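You operate a simulated robot arm through the tools that you are given. There is no shell and no other tool. Be economical: measure what you need, move in short steps, check, and stop when the job is done.

You run a simulated robot arm. Do the job below in one go: nothing can be reset, and whatever is moved stays where it is left.

TASK
Put two of the strainers from the top of the pipe table on the upper shelf of the pipe table. Lift the grating lid open. The order is free.

The check looks at the end state, three seconds after you hand in, the way a careful person would. Anything else that was tipped, shoved, dropped, spilled or broken makes it a failure. A push-on lid holds only when it is set on centred and level and pressed home; a screw cap is set on level and turned clockwise until tight.

THE ROBOT
A 7-joint arm with a two-finger parallel gripper on a trunk, on a base that drives. Base frame: it is fixed to the floor where the robot stands at the start and does not move with it; the origin is under the middle of the robot, x ahead of it, y to its left, z up; the surface under the hand at the start is at about z = 840. Units: mm, degrees, N and s.
With the tool pointing down near the work surface it reaches from about 480 to 920 mm from the robot's upright axis, wherever it stands. Its first joint turns from -115.0 to 115.0 degrees. Places, roughly: grating lid [-1600, -1000, 500]; upper shelf of the pipe table [500, -500, 600]. Payload 3.91 kg.
Tool frame: the origin (TCP) lies between the finger pads and is the grasp point; the fingertips stand 30 mm ahead of it; z points along the fingers, y is the line along which they close. Largest opening 110 mm; finger width 20, thickness 10; the body of the gripper, 48 by 112 mm, starts 55 mm behind the TCP.
Orientation is told as [roll, pitch, yaw] about the base's x, y, z axes, in that order, counted from this pose: with the fingers straight down and closing along the base's y, the tool's x points along the base's -x, its y along +y and its z along -z.

THE INTERFACE
- The arm moves only by the tool servo_tool. Its arguments are lists of equal length, an entry for each row: "translation": the shift along the tool's x, y, z in mm, a list of three; "dr": the turn, a rotation vector about the tool's x, y, z in degrees, a list of three. In form: {"translation": [[dx, dy, dz], ...], "dr": [[rx, ry, rz], ...]}. A call has 1 to 8 rows; each row is the pose to reach, as a shift and turn from the pose commanded when the call began, along the tool's axes at that moment. "jaw" is the opening in per cent of the stroke, from 0 (shut) to 100 (fully open), set as the call begins (left out, the last holds). Rows are played at 5 a second. More than 50 mm and 8.6 degrees between two rows, or a gripper value outside its range, and nothing of the call is played. Where a pose cannot be reached the arm comes as near as it can. A force on the tool above 40 N (or 10 N above the force at the start of the call, whichever is more), or a blocked arm, ends the call early, and 0.2 s more pass. The fingers move at their own pace (about 153 mm/s each) and stop on an object; they squeeze with about 45 N. The grip force told is the motor's: it shows also when the fingers shut on nothing. Time passes only in rows, and 0.2 s behind the last, so rows that repeat a pose let the fingers close. The reply holds the time, the measured pose of the TCP, the force on the tool along the base axes, the opening and the grip force, in the units named above and with some noise, with the torque about the TCP (base axes, N m) and any sound that the robot's microphone picked up.
- Cameras (640 x 400 px; columns grow to the right, rows downward): "scene" is now at [195.4, 137.6, 1405.3]; the picture's right is [-0.79, -0.61, 0.00], its down [-0.40, 0.52, -0.76] and it looks along [0.46, -0.60, -0.65] (base axes); focal length 248 px, centre (320, 200). "wrist" rides on the gripper at [72, 17, -103] in the tool frame; the picture's right is [-0.23, 0.97, 0.00], its down [-0.76, -0.18, -0.62] and it looks along [-0.61, -0.14, 0.78] (tool axes); focal length 222 px, centre (320, 200). There is no depth. A picture from a camera that has moved, and an enlarged one, comes with that camera's place and axes in the base frame and with its lens.
- get_image(camera): a new picture of that camera. It takes no simulated time.
- slide_trunk(by): slides the trunk up (or, below 0, down) by that many mm; the arm and the scene camera ride with it, the base frame stays. It gives what a move gives, with no picture.
- steer(legs): drives the robot by 1 to 6 legs, each [ahead, left, turn to the left] in mm, mm and degrees, along the robot's own axes; the way and the turn of a leg run together, so that a leg with both is an arc; at most 1500 mm and 180 degrees a leg. The arm and the cameras ride along, it lands a little off, and it stops where it bumps. It gives what a move gives.
- head_to(pan, tilt): turns the head with the scene camera to pan (to the left, within 80 degrees either way) and tilt (down, from -29 to 69), counted from straight ahead of the robot. It gives what a move gives.
- inspect(camera, box): a new picture of the part [left, top, right, bottom] of that camera's present view, enlarged. It takes no simulated time.
- close_job(): hands the job in; it is judged then, once.

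Work in short steps. Places have to be worked out from the pictures, the camera data and where the tool is seen: move nearer, look again, correct. Check each grasp and each placing, and mend what went wrong. You have 165 turns and 120 pictures in all, those below and enlarged ones among them. Open the gripper and draw the arm clear of the work before you hand the job in, unless the task says otherwise; then end with one line.

The tools are called after ">>>" by a JSON object that holds its "api" and its "payload". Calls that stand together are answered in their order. servo_tool: Moves the arm, as the interface text tells. Its arguments: {"type":"object","properties":{"translation":{"type":"array","items":{"type":"array","items":{"type":"number"}}},"dr":{"type":"array","items":{"type":"array","items":{"type":"number"}}},"jaw":{"type":"number"}},"required":["translation","dr"]} The other tools are called the same way: slide_trunk (by) slides the trunk up or down; steer (legs) drives the base; head_to (pan, tilt) turns the head that bears the scene camera; get_image (camera) takes a picture; inspect (camera, box) takes an enlarged picture of a part of a camera's view; close_job () hands the job in.

At the start:

```text
t: 0.0
position: [609.2, -270.2, 1104.8]
tcp_rot: [0.0, -0.1, 0.0]
force: [-1.0, -0.4, -0.7]
wrist_torque: [-0.03, 0.02, 0.02]
width: 110.3
finger_force: 0.0
trunk travel left (down, up): [-750.0, 240.0]
robot x, y, heading: [6.2, 2.3, -0.0]
head pan, tilt: [-52.4, 40.9]
```

scene: 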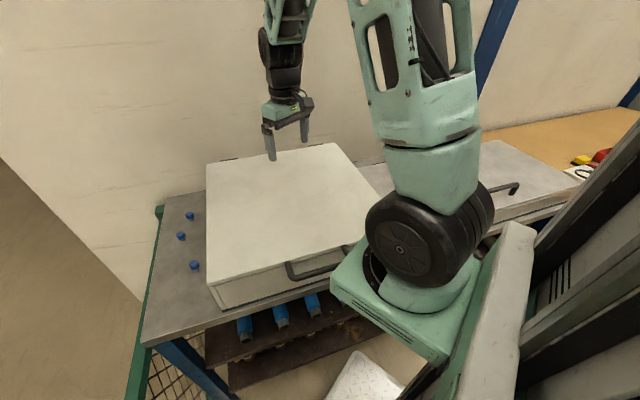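
wrist: 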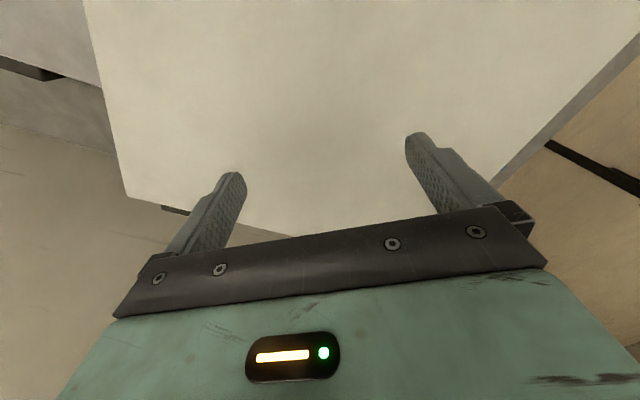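

The scene shows a table with a large handled box, small blue items on its top and shelves below. I take enlarged looks to identify the strainers.

>>> {"api": "inspect", "payload": {"camera": "scene", "box": [130, 180, 290, 280]}}

>>> {"api": "inspect", "payload": {"camera": "scene", "box": [140, 260, 400, 400]}}

>>> {"api": "inspect", "payload": {"camera": "scene", "box": [460, 100, 640, 240]}}

```text
4.00 times, centred on (210, 230) of scene
camera zoom: at [195.4, 137.6, 1405.3], right [-0.79, -0.61, 0.0], down [-0.4, 0.52, -0.76], along [0.46, -0.6, -0.65], focal length 992 px, centre (760, 80)
```

zoom: 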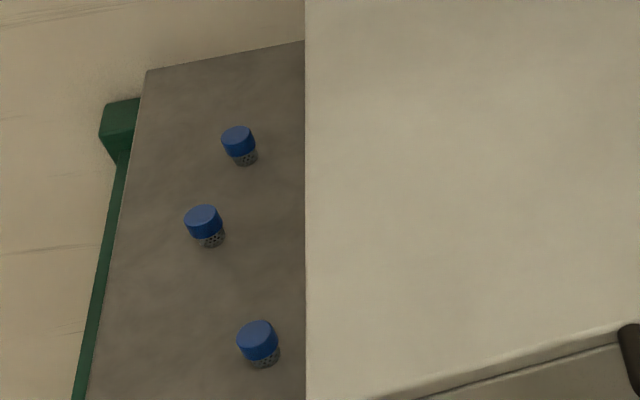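

```text
2.46 times, centred on (270, 330) of scene
camera zoom: at [195.4, 137.6, 1405.3], right [-0.79, -0.61, 0.0], down [-0.4, 0.52, -0.76], along [0.46, -0.6, -0.65], focal length 610 px, centre (443, -120)
```

zoom: 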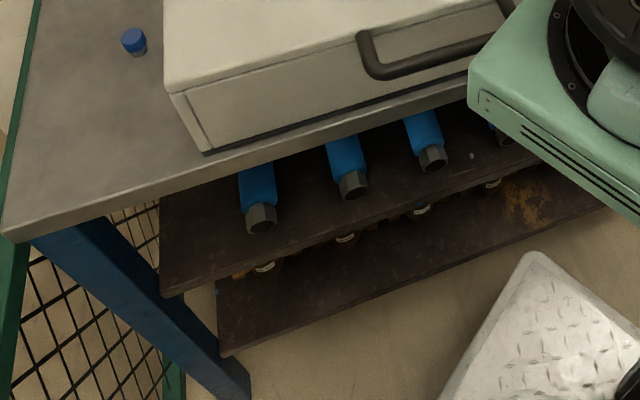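

```text
2.86 times, centred on (550, 170) of scene
camera zoom: at [195.4, 137.6, 1405.3], right [-0.79, -0.61, 0.0], down [-0.4, 0.52, -0.76], along [0.46, -0.6, -0.65], focal length 708 px, centre (-337, 286)
```

zoom: 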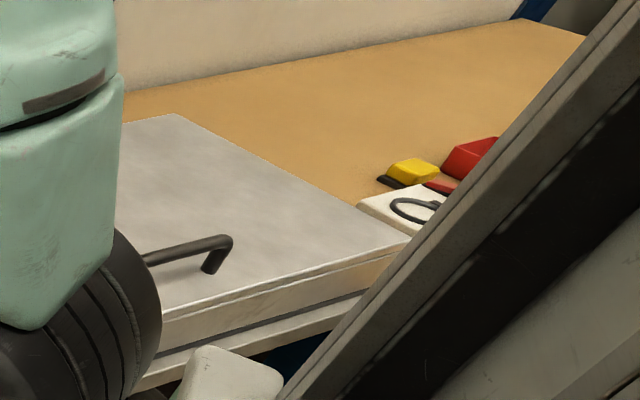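

The three strainers (blue cap, perforated body) stand on the far-left part of the table; pipes lie on the upper shelf below. I turn the head toward the strainers and the shelf front for cleaner rays.

>>> {"api": "head_to", "payload": {"pan": -25, "tilt": 45}}

>>> {"api": "get_image", "payload": {"camera": "scene"}}

```text
t: 0.9
position: [609.4, -269.9, 1104.1]
tcp_rot: [0.0, 0.0, 0.1]
force: [0.2, 0.0, -0.8]
wrist_torque: [-0.01, -0.01, -0.04]
width: 110.1
finger_force: 0.0
trunk travel left (down, up): [-750.0, 240.0]
robot x, y, heading: [1.7, 0.5, -0.2]
head pan, tilt: [-25.0, 45.0]
```

```text
114 pictures are left
camera scene: at [217.6, 170.0, 1399.4], right [-0.42, -0.91, 0.0], down [-0.64, 0.3, -0.71], along [0.64, -0.3, -0.71], focal length 248 px, centre (320, 200)
```

scene: 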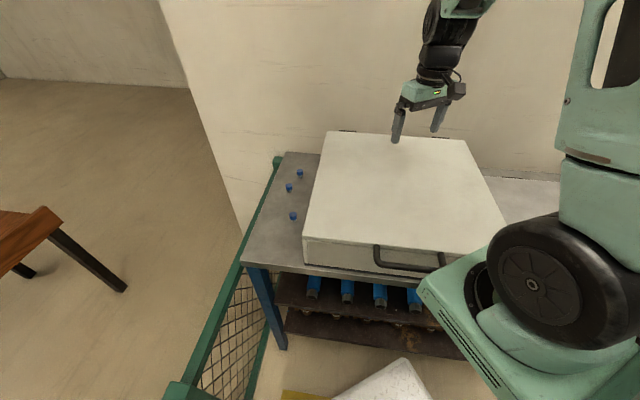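

Comparing wrist and scene rays puts the table at z≈840 and the box top at ≈980, with the table's front edge turned about 60° from base x. I judge the strainers at about (681,41), (807,8) and (863,-53); I move the hand high over them for a wrist view.

>>> {"api": "servo_tool", "payload": {"translation": [[0, 34, 0], [0, 68, 0], [0, 102, 0], [0, 136, 0], [0, 170, 0], [0, 204, 0], [0, 238, 0], [0, 272, 0]], "dr": [[0, 0, 3.75], [0, 0, 7.5], [0, 0, 11.25], [0, 0, 15], [0, 0, 18.75], [0, 0, 22.5], [0, 0, 26.25], [0, 0, 30]], "jaw": 60}}

>>> {"api": "get_image", "payload": {"camera": "wrist"}}

>>> {"api": "get_image", "payload": {"camera": "scene"}}

```text
t: 2.7
position: [609.5, -1.4, 1105.4]
tcp_rot: [0.1, 0.0, -30.1]
force: [0.3, -0.8, 0.1]
wrist_torque: [-0.01, 0.0, 0.01]
width: 66.0
finger_force: 0.1
trunk travel left (down, up): [-750.0, 240.0]
robot x, y, heading: [-1.6, 1.5, -0.0]
head pan, tilt: [-25.0, 45.0]
```

```text
113 pictures are left
camera wrist: at [554.6, 50.3, 1207.9], right [0.69, 0.73, 0.0], down [0.57, -0.54, 0.62], along [0.45, -0.43, -0.78], focal length 222 px, centre (320, 200)
```

wrist: 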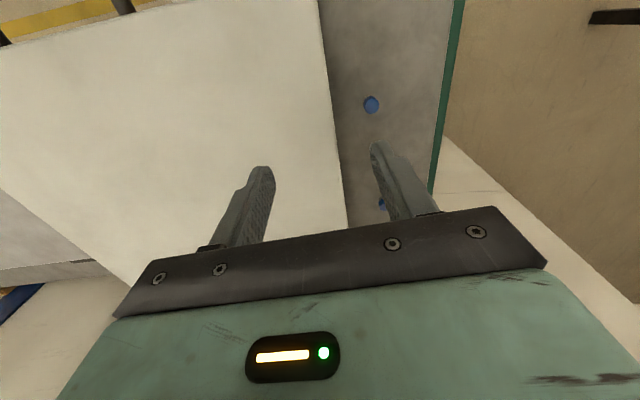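

```text
112 pictures are left
camera scene: at [217.6, 169.7, 1399.4], right [-0.42, -0.91, 0.0], down [-0.64, 0.3, -0.71], along [0.64, -0.3, -0.71], focal length 248 px, centre (320, 200)
```

scene: 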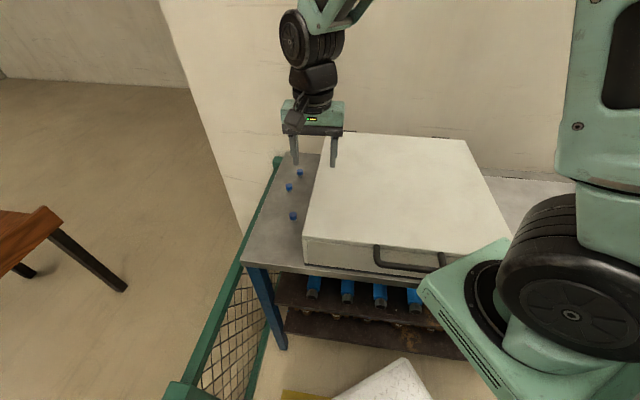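

S3 comes out at about (678,41); box side is ~60 mm from it, rail level with the table ~120 mm the other side. I'll grasp with the hand tilted 45° and leaning away from the box (heading -57°), so the same tilt later fits under the table top; first yaw and shift.

>>> {"api": "servo_tool", "payload": {"translation": [[7, 26, 0], [14, 52, 0], [21, 78, 0], [27.5, 104.7, 0]], "dr": [[0, 0, 6.75], [0, 0, 13.5], [0, 0, 20.25], [0, 0, 27]]}}

>>> {"api": "servo_tool", "payload": {"translation": [[0, 0, 14], [0, 0, 28], [0, 0, 42], [0, 0, 56], [0, 0, 70], [0, 0, 84], [0, 0, 98], [0, 0, 105]], "dr": [[0, -5.6, 0], [0, -11.2, 0], [0, -16.9, 0], [0, -22.5, 0], [0, -28.1, 0], [0, -33.8, 0], [0, -39.4, 0], [0, -45, 0]], "jaw": 60}}

>>> {"api": "get_image", "payload": {"camera": "wrist"}}

>>> {"api": "get_image", "payload": {"camera": "scene"}}

```text
t: 3.7
position: [638.5, 103.4, 1105.5]
tcp_rot: [0.1, 0.0, -57.3]
force: [-0.2, -0.4, 0.3]
wrist_torque: [0.01, -0.01, -0.05]
width: 65.9
finger_force: 0.1
trunk travel left (down, up): [-750.0, 240.0]
robot x, y, heading: [-1.9, 0.6, -0.2]
head pan, tilt: [-25.0, 45.0]
```

```text
t: 5.5
position: [638.7, 105.9, 999.1]
tcp_rot: [0.1, -45.1, -57.2]
force: [-0.9, -1.1, 1.0]
wrist_torque: [-0.04, 0.04, 0.02]
width: 66.0
finger_force: 0.0
trunk travel left (down, up): [-750.0, 240.0]
robot x, y, heading: [-3.1, -3.4, -0.0]
head pan, tilt: [-25.0, 45.0]
```

```text
111 pictures are left
camera wrist: at [584.1, 219.1, 1021.0], right [0.9, 0.39, 0.16], down [-0.1, -0.18, 0.98], along [0.42, -0.9, -0.12], focal length 222 px, centre (320, 200)
```

wrist: 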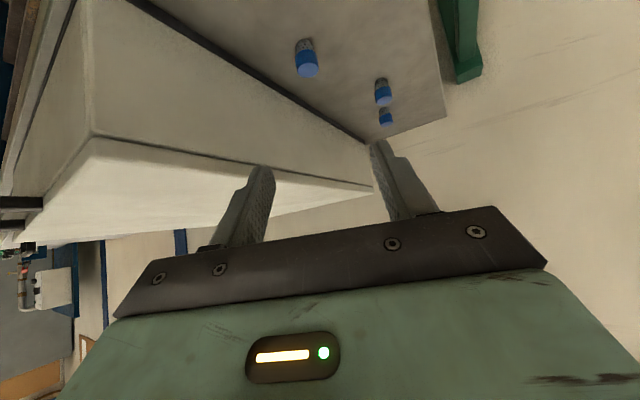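

```text
110 pictures are left
camera scene: at [217.7, 169.7, 1399.5], right [-0.42, -0.91, 0.0], down [-0.64, 0.3, -0.71], along [0.64, -0.3, -0.71], focal length 248 px, centre (320, 200)
```

scene: 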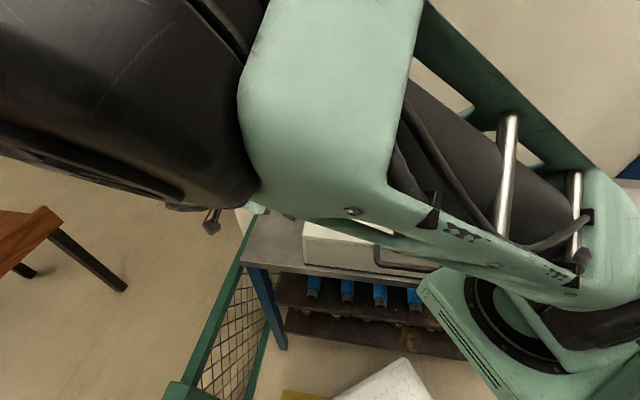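

S3 recalculates to about (675,48), ~25 mm across and ~45 mm tall. I bring the hand onto its approach line, stopping ~85 mm short, and look.

>>> {"api": "servo_tool", "payload": {"translation": [[15, -0.5, 15], [30, -1, 30], [46, -2, 45]], "dr": [[0, 0, 0], [0, 0, 0], [0, 0, 0]]}}

>>> {"api": "get_image", "payload": {"camera": "wrist"}}

```text
t: 6.3
position: [635.9, 106.9, 934.7]
tcp_rot: [0.1, -44.9, -57.1]
force: [-0.3, -0.1, 0.4]
wrist_torque: [0.03, 0.0, 0.01]
width: 66.1
finger_force: 0.1
trunk travel left (down, up): [-750.0, 240.0]
robot x, y, heading: [1.5, -1.0, 0.2]
head pan, tilt: [-25.0, 45.0]
```

```text
109 pictures are left
camera wrist: at [582.0, 220.7, 957.0], right [0.9, 0.4, 0.16], down [-0.1, -0.18, 0.98], along [0.42, -0.9, -0.12], focal length 222 px, centre (320, 200)
```

wrist: 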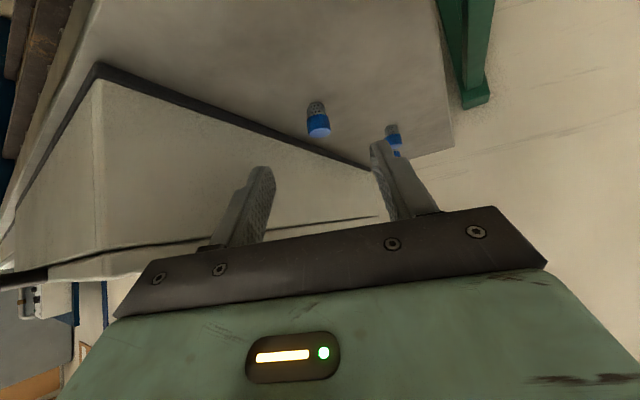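

Alignment looks right: the strainer sits on the projected tool axis (≈(320,127) expected, seen at (318,119)). I advance 84 mm along the tool axis.

>>> {"api": "servo_tool", "payload": {"translation": [[0, -1, 21], [0, -2, 42], [0, -2, 63], [0, -2, 84]], "dr": [[0, 0, 0], [0, 0, 0], [0, 0, 0], [0, 0, 0]]}}

>>> {"api": "get_image", "payload": {"camera": "wrist"}}

```text
t: 7.3
position: [666.1, 55.3, 877.0]
tcp_rot: [0.0, -45.0, -57.0]
force: [-0.3, -0.7, -0.4]
wrist_torque: [0.01, 0.0, 0.02]
width: 65.9
finger_force: 0.0
trunk travel left (down, up): [-750.0, 240.0]
robot x, y, heading: [-3.3, 1.8, 0.1]
head pan, tilt: [-25.0, 45.0]
```

```text
108 pictures are left
camera wrist: at [612.6, 168.3, 898.1], right [0.9, 0.4, 0.16], down [-0.1, -0.18, 0.98], along [0.42, -0.9, -0.12], focal length 222 px, centre (320, 200)
```

wrist: 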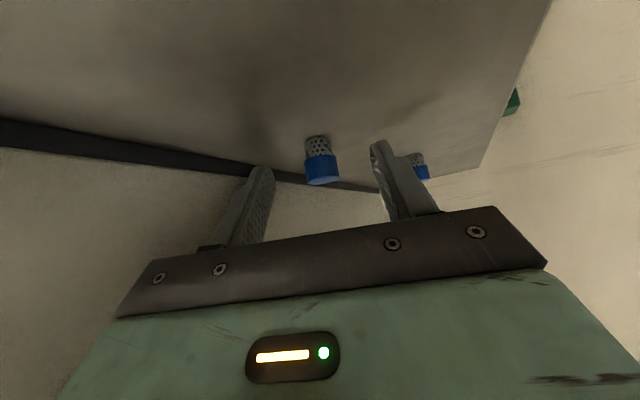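

Strainer centre now at ~23 mm ahead of the TCP; I move ~8 mm horizontally forward and close the jaw.

>>> {"api": "servo_tool", "payload": {"translation": [[-6, 0, 6], [-6, 0, 6]], "dr": [[0, 0, 0], [0, 0, 0]]}}

>>> {"api": "servo_tool", "payload": {"translation": [[0, 0, 0], [0, 0, 0], [0, 0, 0]], "dr": [[0, 0, 0], [0, 0, 0], [0, 0, 0]], "jaw": 0}}

>>> {"api": "get_image", "payload": {"camera": "wrist"}}

```text
t: 7.9
position: [671.3, 48.6, 877.3]
tcp_rot: [0.0, -44.9, -57.0]
force: [0.1, 0.0, -0.2]
wrist_torque: [-0.01, -0.02, -0.01]
width: 65.7
finger_force: 0.0
trunk travel left (down, up): [-750.0, 240.0]
robot x, y, heading: [-3.0, -4.0, -0.2]
head pan, tilt: [-25.0, 45.0]
```

```text
t: 8.7
position: [670.8, 47.9, 877.0]
tcp_rot: [0.0, -45.0, -57.1]
force: [-0.2, -1.0, 0.1]
wrist_torque: [0.0, -0.01, 0.01]
width: 19.3
finger_force: 45.1
trunk travel left (down, up): [-750.0, 240.0]
robot x, y, heading: [0.9, -0.1, -0.1]
head pan, tilt: [-25.0, 45.0]
```

```text
107 pictures are left
camera wrist: at [617.6, 161.1, 898.4], right [0.9, 0.4, 0.16], down [-0.1, -0.18, 0.98], along [0.42, -0.9, -0.12], focal length 222 px, centre (320, 200)
```

wrist: 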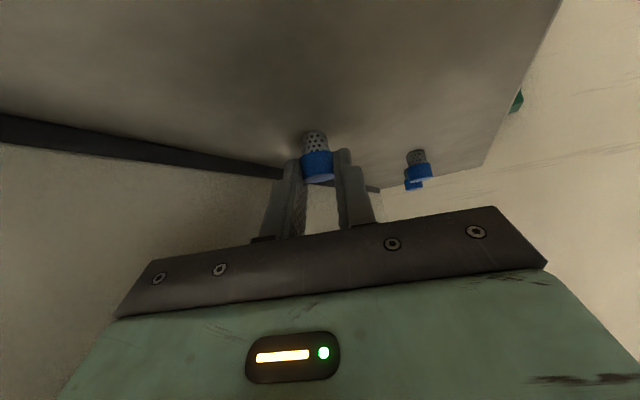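

The cap is held (19 mm, 45 N). I lift straight up 120 mm and check the view around for driving.

>>> {"api": "servo_tool", "payload": {"translation": [[-14, 0, -14], [-28, 0, -28], [-42, 0, -42], [-57, 0, -57], [-71, 0, -71], [-85, 0, -85]], "dr": [[0, 0, 0], [0, 0, 0], [0, 0, 0], [0, 0, 0], [0, 0, 0], [0, 0, 0]]}}

>>> {"api": "get_image", "payload": {"camera": "wrist"}}

>>> {"api": "head_to", "payload": {"pan": 80, "tilt": 35}}

>>> {"api": "get_image", "payload": {"camera": "scene"}}

>>> {"api": "head_to", "payload": {"pan": -80, "tilt": 35}}

>>> {"api": "get_image", "payload": {"camera": "scene"}}

```text
t: 10.1
position: [671.0, 47.2, 995.8]
tcp_rot: [-0.1, -45.1, -56.8]
force: [0.3, 0.3, -0.2]
wrist_torque: [-0.01, -0.01, -0.01]
width: 19.0
finger_force: 44.9
trunk travel left (down, up): [-750.0, 240.0]
robot x, y, heading: [-0.8, -2.1, 0.2]
head pan, tilt: [-25.0, 45.0]
```

```text
106 pictures are left
camera wrist: at [617.5, 160.5, 1017.4], right [0.9, 0.4, 0.16], down [-0.09, -0.18, 0.98], along [0.42, -0.9, -0.12], focal length 222 px, centre (320, 200)
```

wrist: 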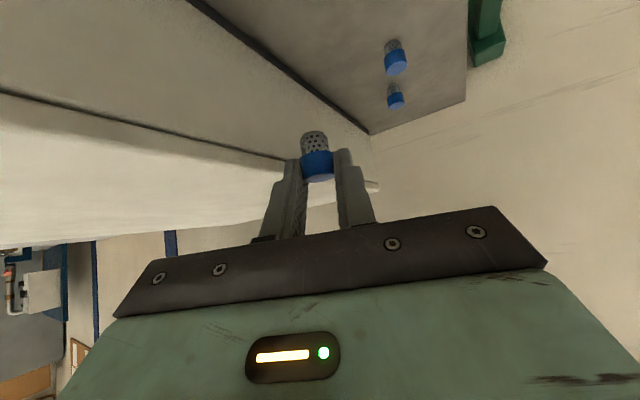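

```text
t: 11.9
position: [671.8, 48.2, 995.5]
tcp_rot: [0.1, -45.0, -57.0]
force: [0.9, 0.4, -0.1]
wrist_torque: [-0.02, 0.01, -0.01]
width: 19.1
finger_force: 44.6
trunk travel left (down, up): [-750.0, 240.0]
robot x, y, heading: [0.4, -0.9, 0.1]
head pan, tilt: [80.0, 35.0]
```

```text
105 pictures are left
camera scene: at [159.2, 291.2, 1414.2], right [0.98, -0.17, 0.0], down [-0.1, -0.56, -0.82], along [0.14, 0.81, -0.57], focal length 248 px, centre (320, 200)
```

scene: 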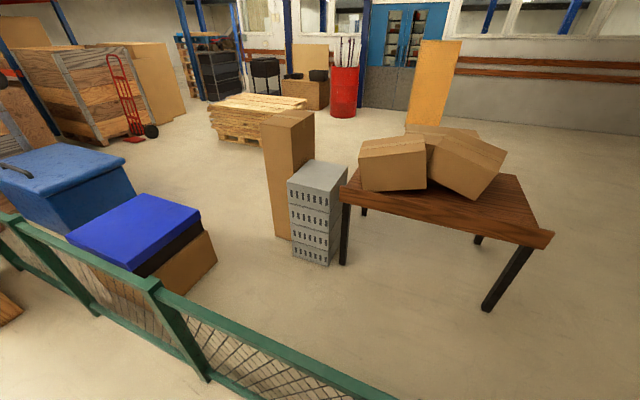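

```text
t: 14.4
position: [672.1, 47.5, 995.7]
tcp_rot: [0.0, -45.0, -57.0]
force: [0.4, 0.1, -0.2]
wrist_torque: [0.02, -0.03, -0.03]
width: 18.7
finger_force: 44.5
trunk travel left (down, up): [-750.0, 240.0]
robot x, y, heading: [3.7, -1.2, 0.1]
head pan, tilt: [-80.0, 35.0]
```

```text
104 pictures are left
camera scene: at [159.2, 117.8, 1414.2], right [-0.98, -0.17, 0.0], down [-0.1, 0.56, -0.82], along [0.14, -0.81, -0.57], focal length 248 px, centre (320, 200)
```

scene: 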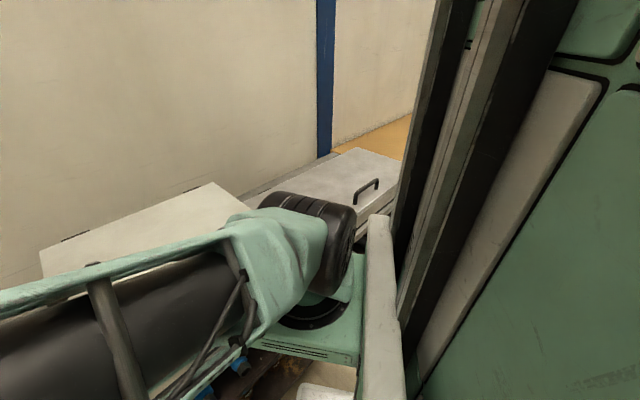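

The fence parallels the table's depth direction (heading ≈ -33°), and the floor behind looks free. I back the robot 250 mm straight away from the table, carrying the strainer clear of its front edge.

>>> {"api": "steer", "payload": {"legs": [[-210, 136, 0]]}}

>>> {"api": "head_to", "payload": {"pan": -30, "tilt": 45}}

>>> {"api": "get_image", "payload": {"camera": "scene"}}

>>> {"api": "get_image", "payload": {"camera": "wrist"}}

```text
t: 16.2
position: [459.9, 183.0, 996.2]
tcp_rot: [-0.1, -45.1, -57.2]
force: [-0.2, 0.1, -0.4]
wrist_torque: [0.0, -0.01, -0.02]
width: 19.2
finger_force: 44.8
trunk travel left (down, up): [-750.0, 240.0]
robot x, y, heading: [-213.1, 138.5, 0.0]
head pan, tilt: [-80.0, 35.0]
```

```text
t: 17.4
position: [461.3, 183.2, 994.3]
tcp_rot: [0.0, -45.0, -57.1]
force: [0.2, 0.5, 0.8]
wrist_torque: [0.01, 0.0, -0.04]
width: 19.2
finger_force: 45.4
trunk travel left (down, up): [-750.0, 240.0]
robot x, y, heading: [-210.5, 137.8, 0.3]
head pan, tilt: [-30.0, 45.0]
```

```text
103 pictures are left
camera scene: at [3.5, 300.9, 1399.4], right [-0.5, -0.86, 0.0], down [-0.61, 0.36, -0.71], along [0.61, -0.36, -0.71], focal length 248 px, centre (320, 200)
```

scene: 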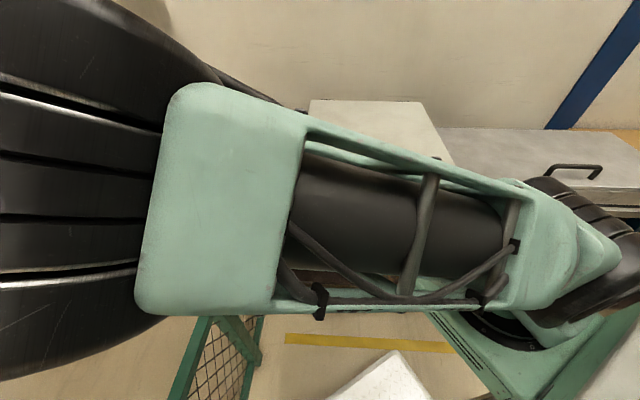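

```text
102 pictures are left
camera wrist: at [407.0, 296.8, 1017.5], right [0.91, 0.39, 0.16], down [-0.1, -0.18, 0.98], along [0.41, -0.9, -0.12], focal length 222 px, centre (320, 200)
```

wrist: 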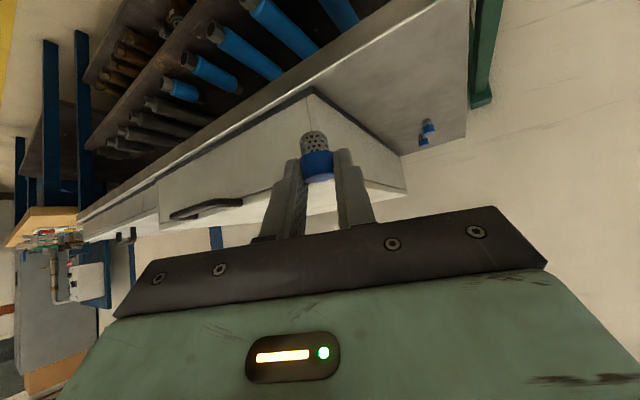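

Hand is ~110 mm in front of the table edge. I turn the hand to face square to the table (heading ≈ -33°) before lowering.

>>> {"api": "servo_tool", "payload": {"translation": [[0, 0, 0], [0, 0, 0], [0, 0, 0], [0, 0, 0]], "dr": [[-4.2, 0, -4.2], [-8.5, 0, -8.5], [-12.7, 0, -12.7], [-17, 0, -17]]}}

>>> {"api": "slide_trunk", "payload": {"by": -130}}

>>> {"api": "get_image", "payload": {"camera": "wrist"}}

>>> {"api": "get_image", "payload": {"camera": "scene"}}

```text
t: 18.4
position: [459.7, 183.8, 996.4]
tcp_rot: [0.1, -44.9, -33.0]
force: [0.1, 0.9, -0.4]
wrist_torque: [0.01, -0.02, -0.03]
width: 19.1
finger_force: 45.3
trunk travel left (down, up): [-750.0, 240.0]
robot x, y, heading: [-211.2, 138.0, 0.1]
head pan, tilt: [-30.0, 45.0]
```

```text
t: 20.0
position: [461.9, 183.1, 866.1]
tcp_rot: [-0.1, -45.0, -33.1]
force: [0.3, -0.5, -0.1]
wrist_torque: [0.01, 0.02, -0.02]
width: 19.0
finger_force: 45.0
trunk travel left (down, up): [-620.0, 370.0]
robot x, y, heading: [-212.1, 133.8, 0.0]
head pan, tilt: [-30.0, 45.0]
```

```text
101 pictures are left
camera wrist: at [365.3, 264.9, 888.2], right [0.67, 0.73, 0.16], down [-0.01, -0.2, 0.98], along [0.75, -0.65, -0.12], focal length 222 px, centre (320, 200)
```

wrist: 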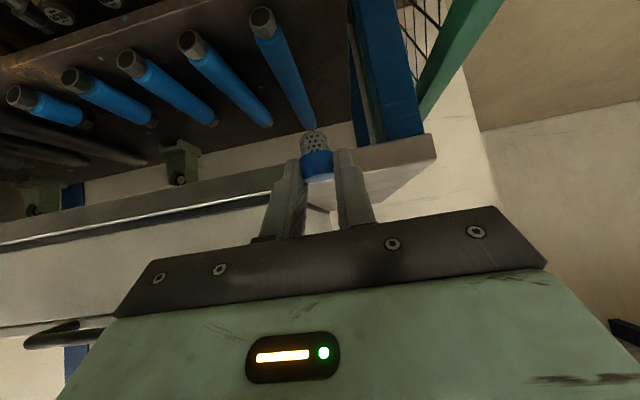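

```text
100 pictures are left
camera scene: at [3.6, 300.9, 1269.4], right [-0.5, -0.87, 0.0], down [-0.61, 0.35, -0.71], along [0.61, -0.35, -0.71], focal length 248 px, centre (320, 200)
```

scene: 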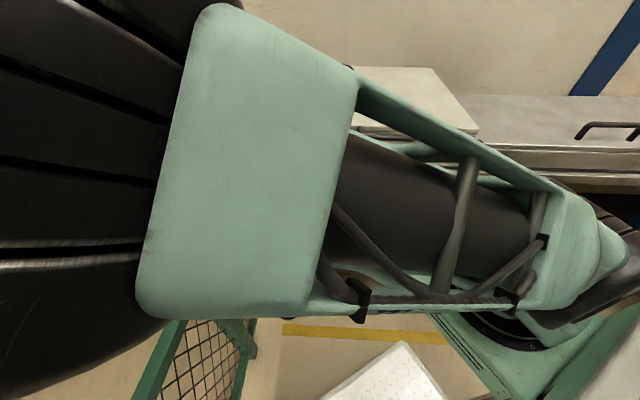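

The wrist camera sees the upper shelf with five pipes and a free strip at its left end. I lower another 110 mm and look again.

>>> {"api": "slide_trunk", "payload": {"by": -110}}

>>> {"api": "get_image", "payload": {"camera": "wrist"}}

>>> {"api": "get_image", "payload": {"camera": "scene"}}

```text
t: 21.4
position: [460.6, 182.8, 756.4]
tcp_rot: [-0.1, -45.0, -33.0]
force: [0.2, -0.2, -0.4]
wrist_torque: [0.0, -0.02, 0.02]
width: 19.2
finger_force: 45.2
trunk travel left (down, up): [-510.0, 480.0]
robot x, y, heading: [-212.4, 141.6, -0.2]
head pan, tilt: [-30.0, 45.0]
```

```text
99 pictures are left
camera wrist: at [365.3, 264.9, 778.2], right [0.67, 0.73, 0.16], down [-0.01, -0.2, 0.98], along [0.75, -0.65, -0.12], focal length 222 px, centre (320, 200)
```

wrist: 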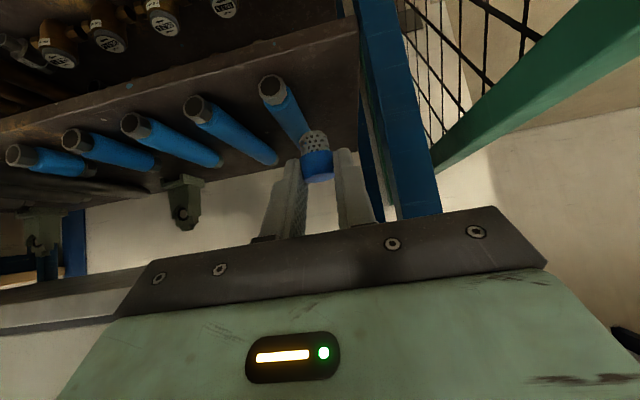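

```text
98 pictures are left
camera scene: at [3.6, 301.0, 1159.4], right [-0.5, -0.87, 0.0], down [-0.61, 0.35, -0.71], along [0.61, -0.35, -0.71], focal length 248 px, centre (320, 200)
```

scene: 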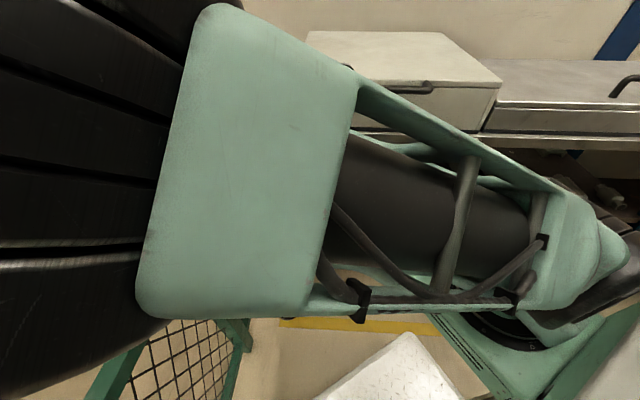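

Shelf surface triangulates to z≈598, left end at u≈450, so the strip by the leg is good. The elbow is sticking out near the fence rail, so I shift the robot 150 mm to the right along the table to let the arm stretch out more.

>>> {"api": "steer", "payload": {"legs": [[-82, -126, 0]]}}

>>> {"api": "servo_tool", "payload": {"translation": [[0, 25, 0], [0, 50, 0], [0, 75, 0], [0, 100, 0], [0, 125, 0], [0, 148, 0]], "dr": [[0, 0, 0], [0, 0, 0], [0, 0, 0], [0, 0, 0], [0, 0, 0], [0, 0, 0]]}}

>>> {"api": "get_image", "payload": {"camera": "scene"}}

>>> {"api": "get_image", "payload": {"camera": "wrist"}}

```text
t: 22.8
position: [379.0, 54.4, 756.4]
tcp_rot: [0.1, -45.0, -33.0]
force: [0.3, 0.4, -0.5]
wrist_torque: [0.0, -0.03, 0.03]
width: 18.8
finger_force: 44.5
trunk travel left (down, up): [-510.0, 480.0]
robot x, y, heading: [-296.0, 10.3, 0.1]
head pan, tilt: [-30.0, 45.0]
```

```text
t: 24.2
position: [460.5, 178.4, 756.8]
tcp_rot: [0.0, -44.9, -33.1]
force: [-0.1, -0.1, 0.4]
wrist_torque: [0.01, -0.01, 0.0]
width: 19.2
finger_force: 45.5
trunk travel left (down, up): [-510.0, 480.0]
robot x, y, heading: [-294.0, 8.5, -0.0]
head pan, tilt: [-30.0, 45.0]
```

```text
97 pictures are left
camera scene: at [-78.6, 171.9, 1159.4], right [-0.5, -0.87, 0.0], down [-0.61, 0.35, -0.71], along [0.61, -0.35, -0.71], focal length 248 px, centre (320, 200)
```

scene: 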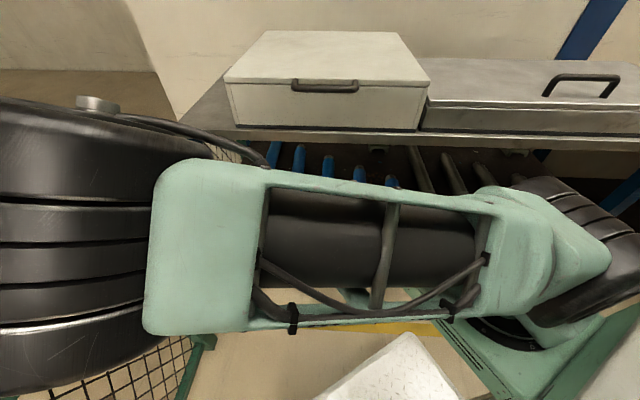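

```text
96 pictures are left
camera wrist: at [363.8, 259.7, 778.2], right [0.67, 0.73, 0.16], down [-0.01, -0.2, 0.98], along [0.75, -0.65, -0.12], focal length 222 px, centre (320, 200)
```

wrist: 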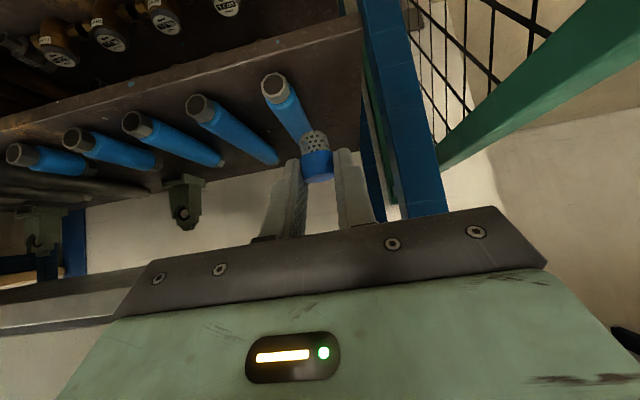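

The elbow is now well further from the rail but I want more margin; I shift another 100 mm right with the hand compensating.

>>> {"api": "steer", "payload": {"legs": [[-55, -84, 0]]}}

>>> {"api": "servo_tool", "payload": {"translation": [[0, 25, 0], [0, 50, 0], [0, 75, 0], [0, 100, 0]], "dr": [[0, 0, 0], [0, 0, 0], [0, 0, 0], [0, 0, 0]]}}

>>> {"api": "get_image", "payload": {"camera": "scene"}}

```text
t: 25.3
position: [406.7, 94.5, 757.2]
tcp_rot: [0.1, -45.0, -33.1]
force: [0.4, 0.7, -0.9]
wrist_torque: [-0.01, -0.03, 0.02]
width: 19.0
finger_force: 44.8
trunk travel left (down, up): [-510.0, 480.0]
robot x, y, heading: [-346.9, -71.0, -0.2]
head pan, tilt: [-30.0, 45.0]
```

```text
t: 26.3
position: [461.3, 179.4, 757.0]
tcp_rot: [0.0, -45.0, -33.1]
force: [0.4, 0.7, -0.9]
wrist_torque: [0.02, -0.02, 0.0]
width: 19.1
finger_force: 44.9
trunk travel left (down, up): [-510.0, 480.0]
robot x, y, heading: [-349.4, -75.5, -0.0]
head pan, tilt: [-30.0, 45.0]
```

```text
95 pictures are left
camera scene: at [-132.8, 88.7, 1159.4], right [-0.5, -0.87, 0.0], down [-0.61, 0.35, -0.71], along [0.61, -0.35, -0.71], focal length 248 px, centre (320, 200)
```

scene: 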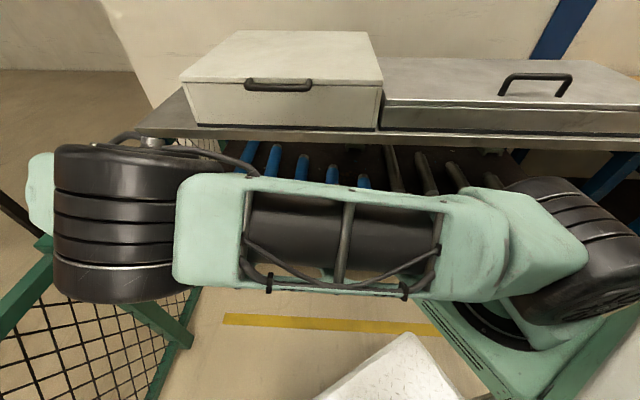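

The elbow tip still overlaps the rail in view, so I swing the hand's heading from -33° to -10°, which draws the wrist and elbow away from the fence, then look.

>>> {"api": "servo_tool", "payload": {"translation": [[0, 0, 0], [0, 0, 0], [0, 0, 0], [0, 0, 0]], "dr": [[-4.1, 0, -4.1], [-8.1, 0, -8.1], [-12.2, 0, -12.2], [-16.3, 0, -16.3]]}}

>>> {"api": "get_image", "payload": {"camera": "scene"}}

>>> {"api": "get_image", "payload": {"camera": "wrist"}}

```text
t: 27.3
position: [459.8, 178.1, 756.4]
tcp_rot: [-0.1, -45.0, -9.8]
force: [-0.4, 0.8, 0.0]
wrist_torque: [-0.02, 0.0, 0.03]
width: 18.9
finger_force: 44.7
trunk travel left (down, up): [-510.0, 480.0]
robot x, y, heading: [-348.9, -73.5, -0.0]
head pan, tilt: [-30.0, 45.0]
```

```text
94 pictures are left
camera scene: at [-132.7, 88.9, 1159.3], right [-0.5, -0.87, 0.0], down [-0.61, 0.35, -0.71], along [0.61, -0.35, -0.71], focal length 248 px, centre (320, 200)
```

scene: 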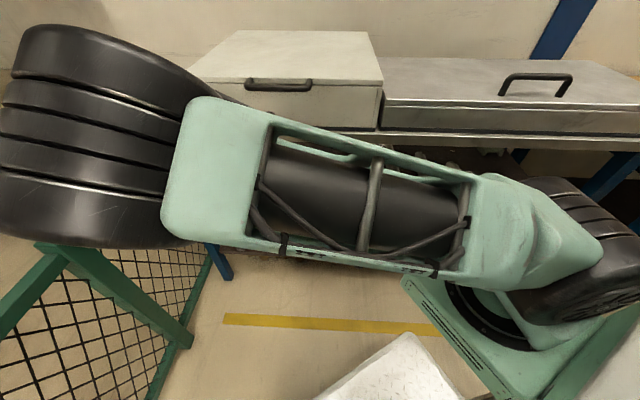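

```text
93 pictures are left
camera wrist: at [339.6, 216.4, 777.8], right [0.33, 0.93, 0.16], down [0.07, -0.19, 0.98], along [0.94, -0.31, -0.12], focal length 222 px, centre (320, 200)
```

wrist: 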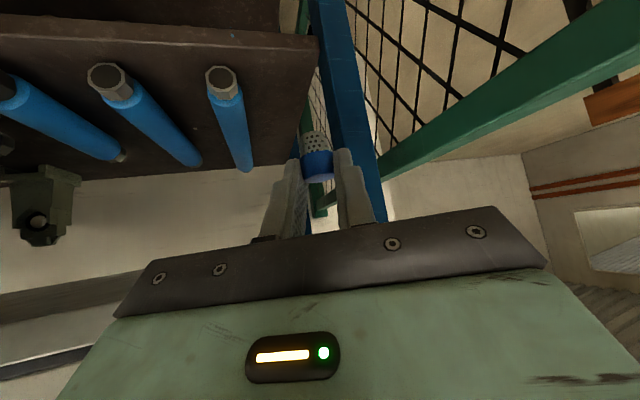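

The elbow is now much higher and well inside the fence (u≈300–400 versus rail 523). I lower the trunk 100 mm so the strainer is just above shelf level in front of it.

>>> {"api": "slide_trunk", "payload": {"by": -100}}

>>> {"api": "get_image", "payload": {"camera": "wrist"}}

>>> {"api": "get_image", "payload": {"camera": "scene"}}

```text
t: 28.7
position: [459.7, 178.7, 655.7]
tcp_rot: [0.0, -45.0, -10.0]
force: [-0.5, -0.6, -0.1]
wrist_torque: [-0.03, -0.02, 0.02]
width: 19.1
finger_force: 44.7
trunk travel left (down, up): [-410.0, 580.0]
robot x, y, heading: [-349.1, -75.2, 0.1]
head pan, tilt: [-30.0, 45.0]
```

```text
92 pictures are left
camera wrist: at [339.8, 216.4, 678.0], right [0.33, 0.93, 0.16], down [0.07, -0.19, 0.98], along [0.94, -0.31, -0.12], focal length 222 px, centre (320, 200)
```

wrist: 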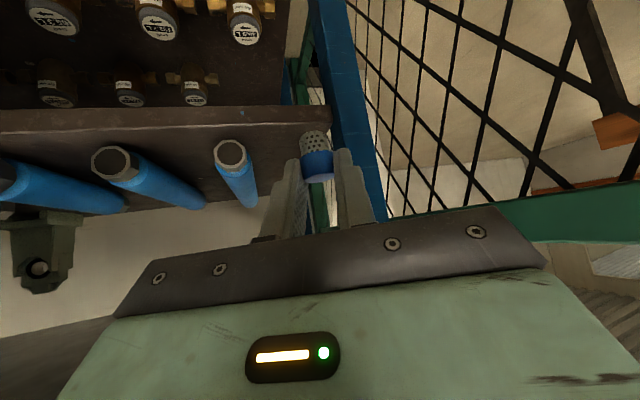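

```text
91 pictures are left
camera scene: at [-132.7, 88.8, 1059.4], right [-0.5, -0.87, 0.0], down [-0.61, 0.35, -0.71], along [0.61, -0.35, -0.71], focal length 248 px, centre (320, 200)
```

scene: 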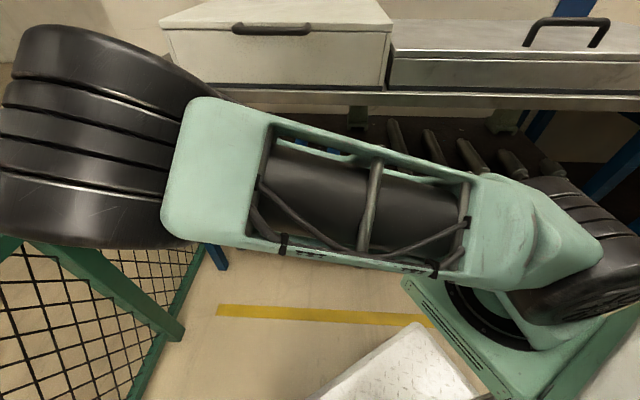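

I zoom on the shelf's front edge to pin its height and position relative to the strainer.

>>> {"api": "inspect", "payload": {"camera": "wrist", "box": [200, 80, 400, 205]}}

```text
3.20 times, centred on (300, 142) of wrist
camera zoom: at [339.8, 216.4, 678.0], right [0.33, 0.93, 0.16], down [0.07, -0.19, 0.98], along [0.94, -0.31, -0.12], focal length 711 px, centre (384, 384)
```

zoom: 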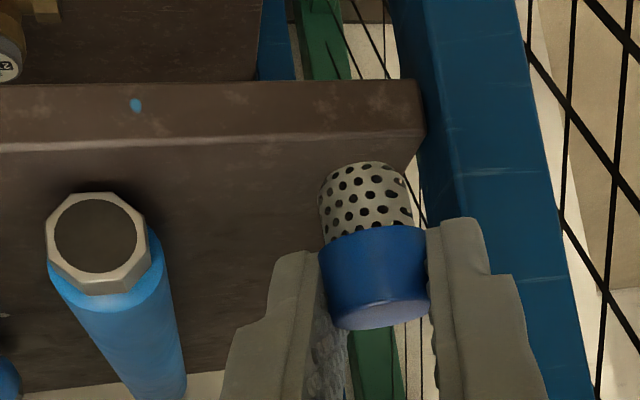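

Corner rays give a shelf height somewhere between 540 and 600, so I'll go in high and feel for contact. I move 60 mm inward, square to the table, and re-measure.

>>> {"api": "servo_tool", "payload": {"translation": [[-13, -8, 13], [-26, -16, 26], [-39, -24, 39]], "dr": [[0, 0, 0], [0, 0, 0], [0, 0, 0]]}}

>>> {"api": "inspect", "payload": {"camera": "wrist", "box": [160, 60, 400, 210]}}

```text
t: 29.5
position: [510.3, 146.1, 656.1]
tcp_rot: [0.0, -45.0, -10.1]
force: [-0.5, 0.3, 0.6]
wrist_torque: [0.0, 0.01, -0.02]
width: 18.7
finger_force: 45.0
trunk travel left (down, up): [-410.0, 580.0]
robot x, y, heading: [-345.5, -77.8, -0.1]
head pan, tilt: [-30.0, 45.0]
```

```text
2.67 times, centred on (280, 135) of wrist
camera zoom: at [390.0, 184.0, 677.0], right [0.33, 0.93, 0.16], down [0.07, -0.19, 0.98], along [0.94, -0.31, -0.12], focal length 592 px, centre (427, 373)
```

zoom: 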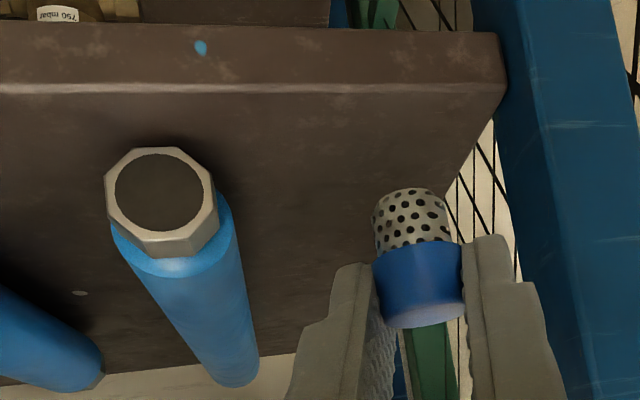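

Triangulation is now consistent: shelf top z≈546, front-left corner ≈(604,163), first pipe at ≈(569,30) running inward. I target the free strip (strainer at ≈(638,63)) and move in at the current height.

>>> {"api": "servo_tool", "payload": {"translation": [[-18, -12, 18], [-36, -24, 36], [-54, -36, 54], [-72, -48, 72], [-90, -60, 90]], "dr": [[0, 0, 0], [0, 0, 0], [0, 0, 0], [0, 0, 0], [0, 0, 0]]}}

>>> {"api": "get_image", "payload": {"camera": "wrist"}}

>>> {"api": "get_image", "payload": {"camera": "scene"}}

```text
t: 30.7
position: [622.2, 69.0, 654.3]
tcp_rot: [0.0, -44.8, -9.9]
force: [-0.4, 0.4, -0.1]
wrist_torque: [0.01, -0.02, -0.02]
width: 19.0
finger_force: 44.8
trunk travel left (down, up): [-410.0, 580.0]
robot x, y, heading: [-345.3, -74.5, -0.1]
head pan, tilt: [-30.0, 45.0]
```

```text
88 pictures are left
camera wrist: at [502.2, 106.1, 677.3], right [0.32, 0.93, 0.16], down [0.07, -0.19, 0.98], along [0.94, -0.31, -0.13], focal length 222 px, centre (320, 200)
```

wrist: 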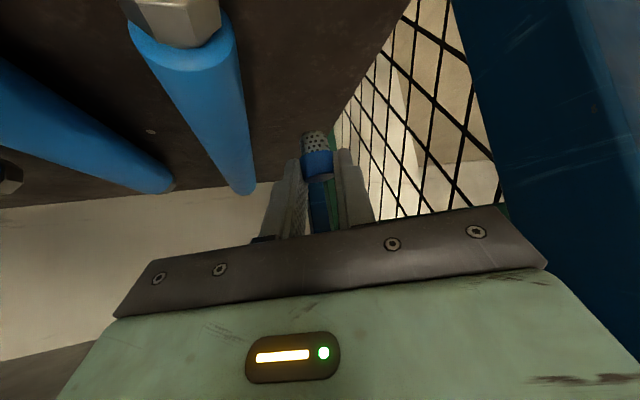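

```text
87 pictures are left
camera scene: at [-133.4, 89.2, 1059.2], right [-0.5, -0.87, 0.0], down [-0.61, 0.35, -0.71], along [0.61, -0.35, -0.71], focal length 248 px, centre (320, 200)
```

scene: 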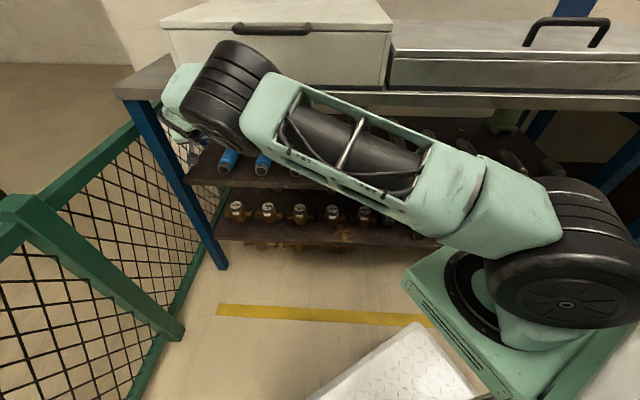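

The arm is now stretched with the elbow clear. I zoom at the hand to check clearance with the table top and leg.

>>> {"api": "inspect", "payload": {"camera": "scene", "box": [100, 40, 300, 180]}}

>>> {"api": "inspect", "payload": {"camera": "wrist", "box": [200, 60, 440, 210]}}

```text
2.86 times, centred on (200, 110) of scene
camera zoom: at [-133.4, 89.2, 1059.2], right [-0.5, -0.87, 0.0], down [-0.61, 0.35, -0.71], along [0.61, -0.35, -0.71], focal length 708 px, centre (663, 457)
```

zoom: 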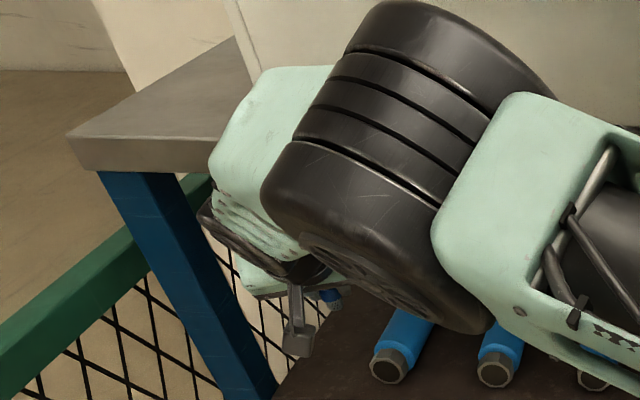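

```text
2.67 times, centred on (320, 135) of wrist
camera zoom: at [502.2, 106.1, 677.3], right [0.32, 0.93, 0.16], down [0.07, -0.19, 0.98], along [0.94, -0.31, -0.13], focal length 592 px, centre (320, 373)
```

zoom: 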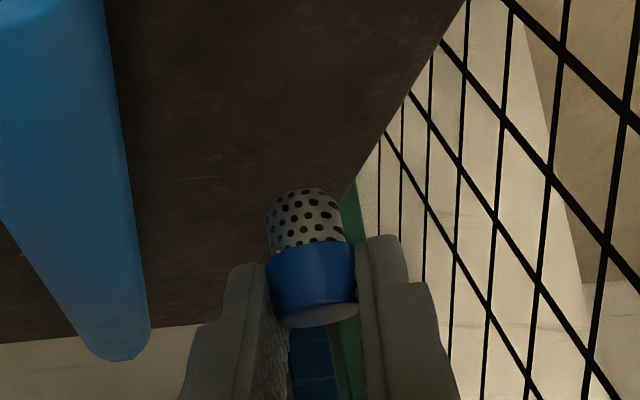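

Clearances look fine and the strainer is above the free strip. I lower 60 mm, then feel for the shelf in small steps.

>>> {"api": "servo_tool", "payload": {"translation": [[10, 0, 10], [20, 0, 20], [30, 0, 30], [40, 0, 40]], "dr": [[0, 0, 0], [0, 0, 0], [0, 0, 0], [0, 0, 0]]}}

>>> {"api": "inspect", "payload": {"camera": "wrist", "box": [200, 60, 440, 210]}}

```text
t: 31.7
position: [625.0, 64.5, 599.7]
tcp_rot: [0.0, -45.0, -10.0]
force: [-0.9, -0.3, -0.4]
wrist_torque: [0.01, -0.02, -0.03]
width: 19.0
finger_force: 45.5
trunk travel left (down, up): [-410.0, 580.0]
robot x, y, heading: [-347.7, -71.9, -0.3]
head pan, tilt: [-30.0, 45.0]
```

```text
2.67 times, centred on (320, 135) of wrist
camera zoom: at [504.5, 102.5, 622.2], right [0.33, 0.93, 0.16], down [0.07, -0.19, 0.98], along [0.94, -0.31, -0.12], focal length 592 px, centre (320, 373)
```

zoom: 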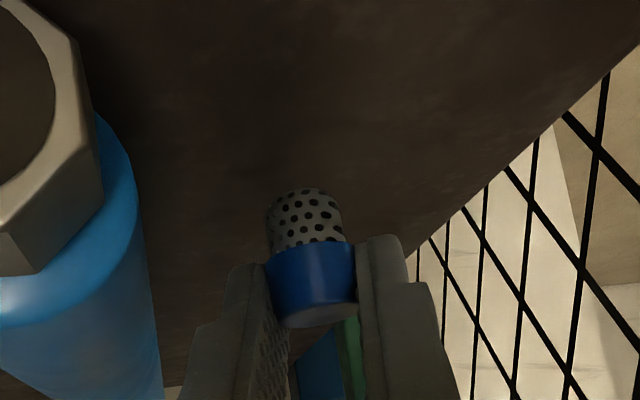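

Good clearance from pipe and edge. I lower in ~3 mm rows, watching force.

>>> {"api": "servo_tool", "payload": {"translation": [[2.1, 0, 2.1], [4.2, 0, 4.2], [6.4, 0, 6.4], [8.5, 0, 8.5]], "dr": [[0, 0, 0], [0, 0, 0], [0, 0, 0], [0, 0, 0]]}}

>>> {"api": "servo_tool", "payload": {"translation": [[1.4, 0, 1.4], [2.8, 0, 2.8], [4.2, 0, 4.2]], "dr": [[0, 0, 0], [0, 0, 0], [0, 0, 0]]}}

```text
t: 32.7
position: [624.7, 63.9, 587.3]
tcp_rot: [0.0, -45.0, -10.0]
force: [-0.1, -0.4, -1.4]
wrist_torque: [0.01, -0.02, 0.01]
width: 19.0
finger_force: 45.4
trunk travel left (down, up): [-410.0, 580.0]
robot x, y, heading: [-350.0, -74.4, -0.3]
head pan, tilt: [-30.0, 45.0]
```

```text
t: 33.5
position: [627.0, 63.7, 587.0]
tcp_rot: [0.4, -45.4, -9.9]
force: [-5.3, -1.7, 22.3]
wrist_torque: [-0.06, 0.0, -0.03]
width: 18.9
finger_force: 45.3
trunk travel left (down, up): [-410.0, 580.0]
robot x, y, heading: [-347.7, -74.4, -0.2]
head pan, tilt: [-30.0, 45.0]
```

Contact at TCP z≈587 (22 N up). I relax the press and open the jaw slightly.

>>> {"api": "servo_tool", "payload": {"translation": [[-2, 0, -2], [-3.2, 0, -3.2]], "dr": [[0, 0, 0], [0, 0, 0]]}}

>>> {"api": "servo_tool", "payload": {"translation": [[0, 0, 0], [0, 0, 0]], "dr": [[0, 0, 0], [0, 0, 0]], "jaw": 30}}

>>> {"api": "inspect", "payload": {"camera": "wrist", "box": [200, 60, 440, 210]}}

```text
t: 34.1
position: [626.3, 65.2, 586.4]
tcp_rot: [0.1, -45.0, -9.9]
force: [5.3, 1.1, 13.1]
wrist_torque: [0.04, -0.29, 0.02]
width: 19.1
finger_force: 44.9
trunk travel left (down, up): [-410.0, 580.0]
robot x, y, heading: [-349.1, -77.9, -0.2]
head pan, tilt: [-30.0, 45.0]
```

```text
t: 34.7
position: [625.7, 63.8, 585.0]
tcp_rot: [0.0, -44.8, -10.0]
force: [0.2, -0.7, 0.7]
wrist_torque: [-0.03, 0.02, 0.0]
width: 33.0
finger_force: 0.1
trunk travel left (down, up): [-410.0, 580.0]
robot x, y, heading: [-345.5, -75.8, -0.0]
head pan, tilt: [-30.0, 45.0]
```

```text
2.67 times, centred on (320, 135) of wrist
camera zoom: at [504.6, 102.0, 606.8], right [0.33, 0.93, 0.16], down [0.07, -0.19, 0.98], along [0.94, -0.31, -0.13], focal length 592 px, centre (320, 373)
```

zoom: 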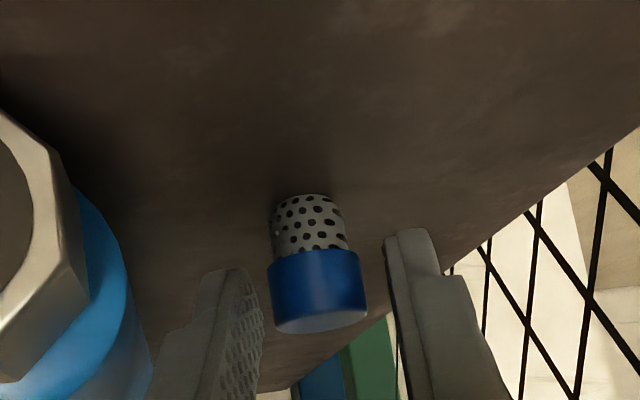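

It stands upright, released. I back out along the tool axis, then away from the shelf, and check.

>>> {"api": "servo_tool", "payload": {"translation": [[0, 0, -15], [0, 0, -35], [0, 0, -60], [15, 20, -85], [30, 40, -115], [45, 60, -140], [55, 80, -165]], "dr": [[0, 0, 0], [0, 0, 0], [0, 0, 0], [0, 0, 0], [0, 0, 0], [0, 0, 0], [0, 0, 0]]}}

>>> {"api": "get_image", "payload": {"camera": "wrist"}}

>>> {"api": "get_image", "payload": {"camera": "scene"}}

```text
t: 36.3
position: [485.7, 168.2, 663.7]
tcp_rot: [0.0, -45.0, -10.1]
force: [-0.2, 0.0, -0.1]
wrist_torque: [-0.01, -0.01, 0.03]
width: 32.8
finger_force: 0.0
trunk travel left (down, up): [-410.0, 580.0]
robot x, y, heading: [-345.5, -75.0, -0.0]
head pan, tilt: [-30.0, 45.0]
```

```text
82 pictures are left
camera wrist: at [366.2, 205.5, 685.6], right [0.33, 0.93, 0.16], down [0.06, -0.19, 0.98], along [0.94, -0.31, -0.12], focal length 222 px, centre (320, 200)
```

wrist: 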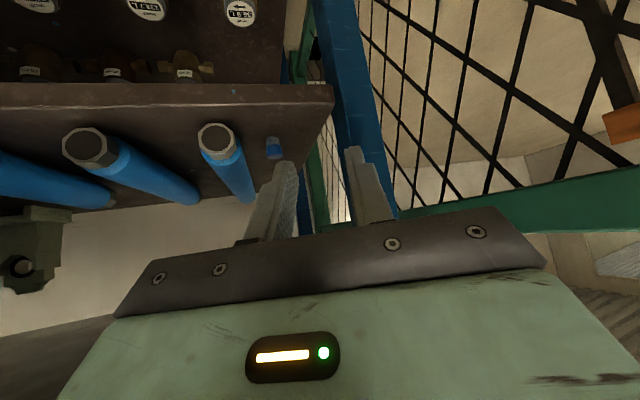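

```text
81 pictures are left
camera scene: at [-132.5, 88.6, 1059.3], right [-0.5, -0.87, 0.0], down [-0.61, 0.35, -0.71], along [0.61, -0.35, -0.71], focal length 248 px, centre (320, 200)
```

scene: 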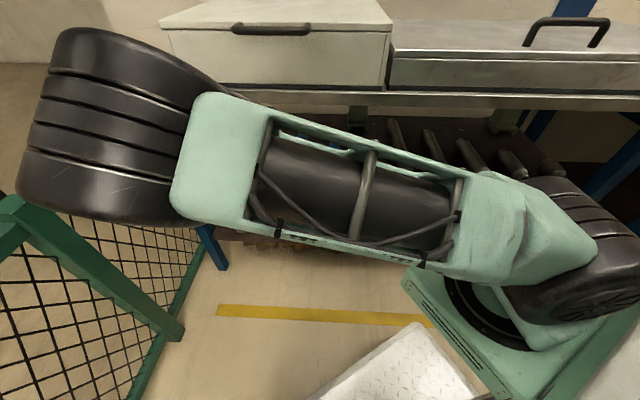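

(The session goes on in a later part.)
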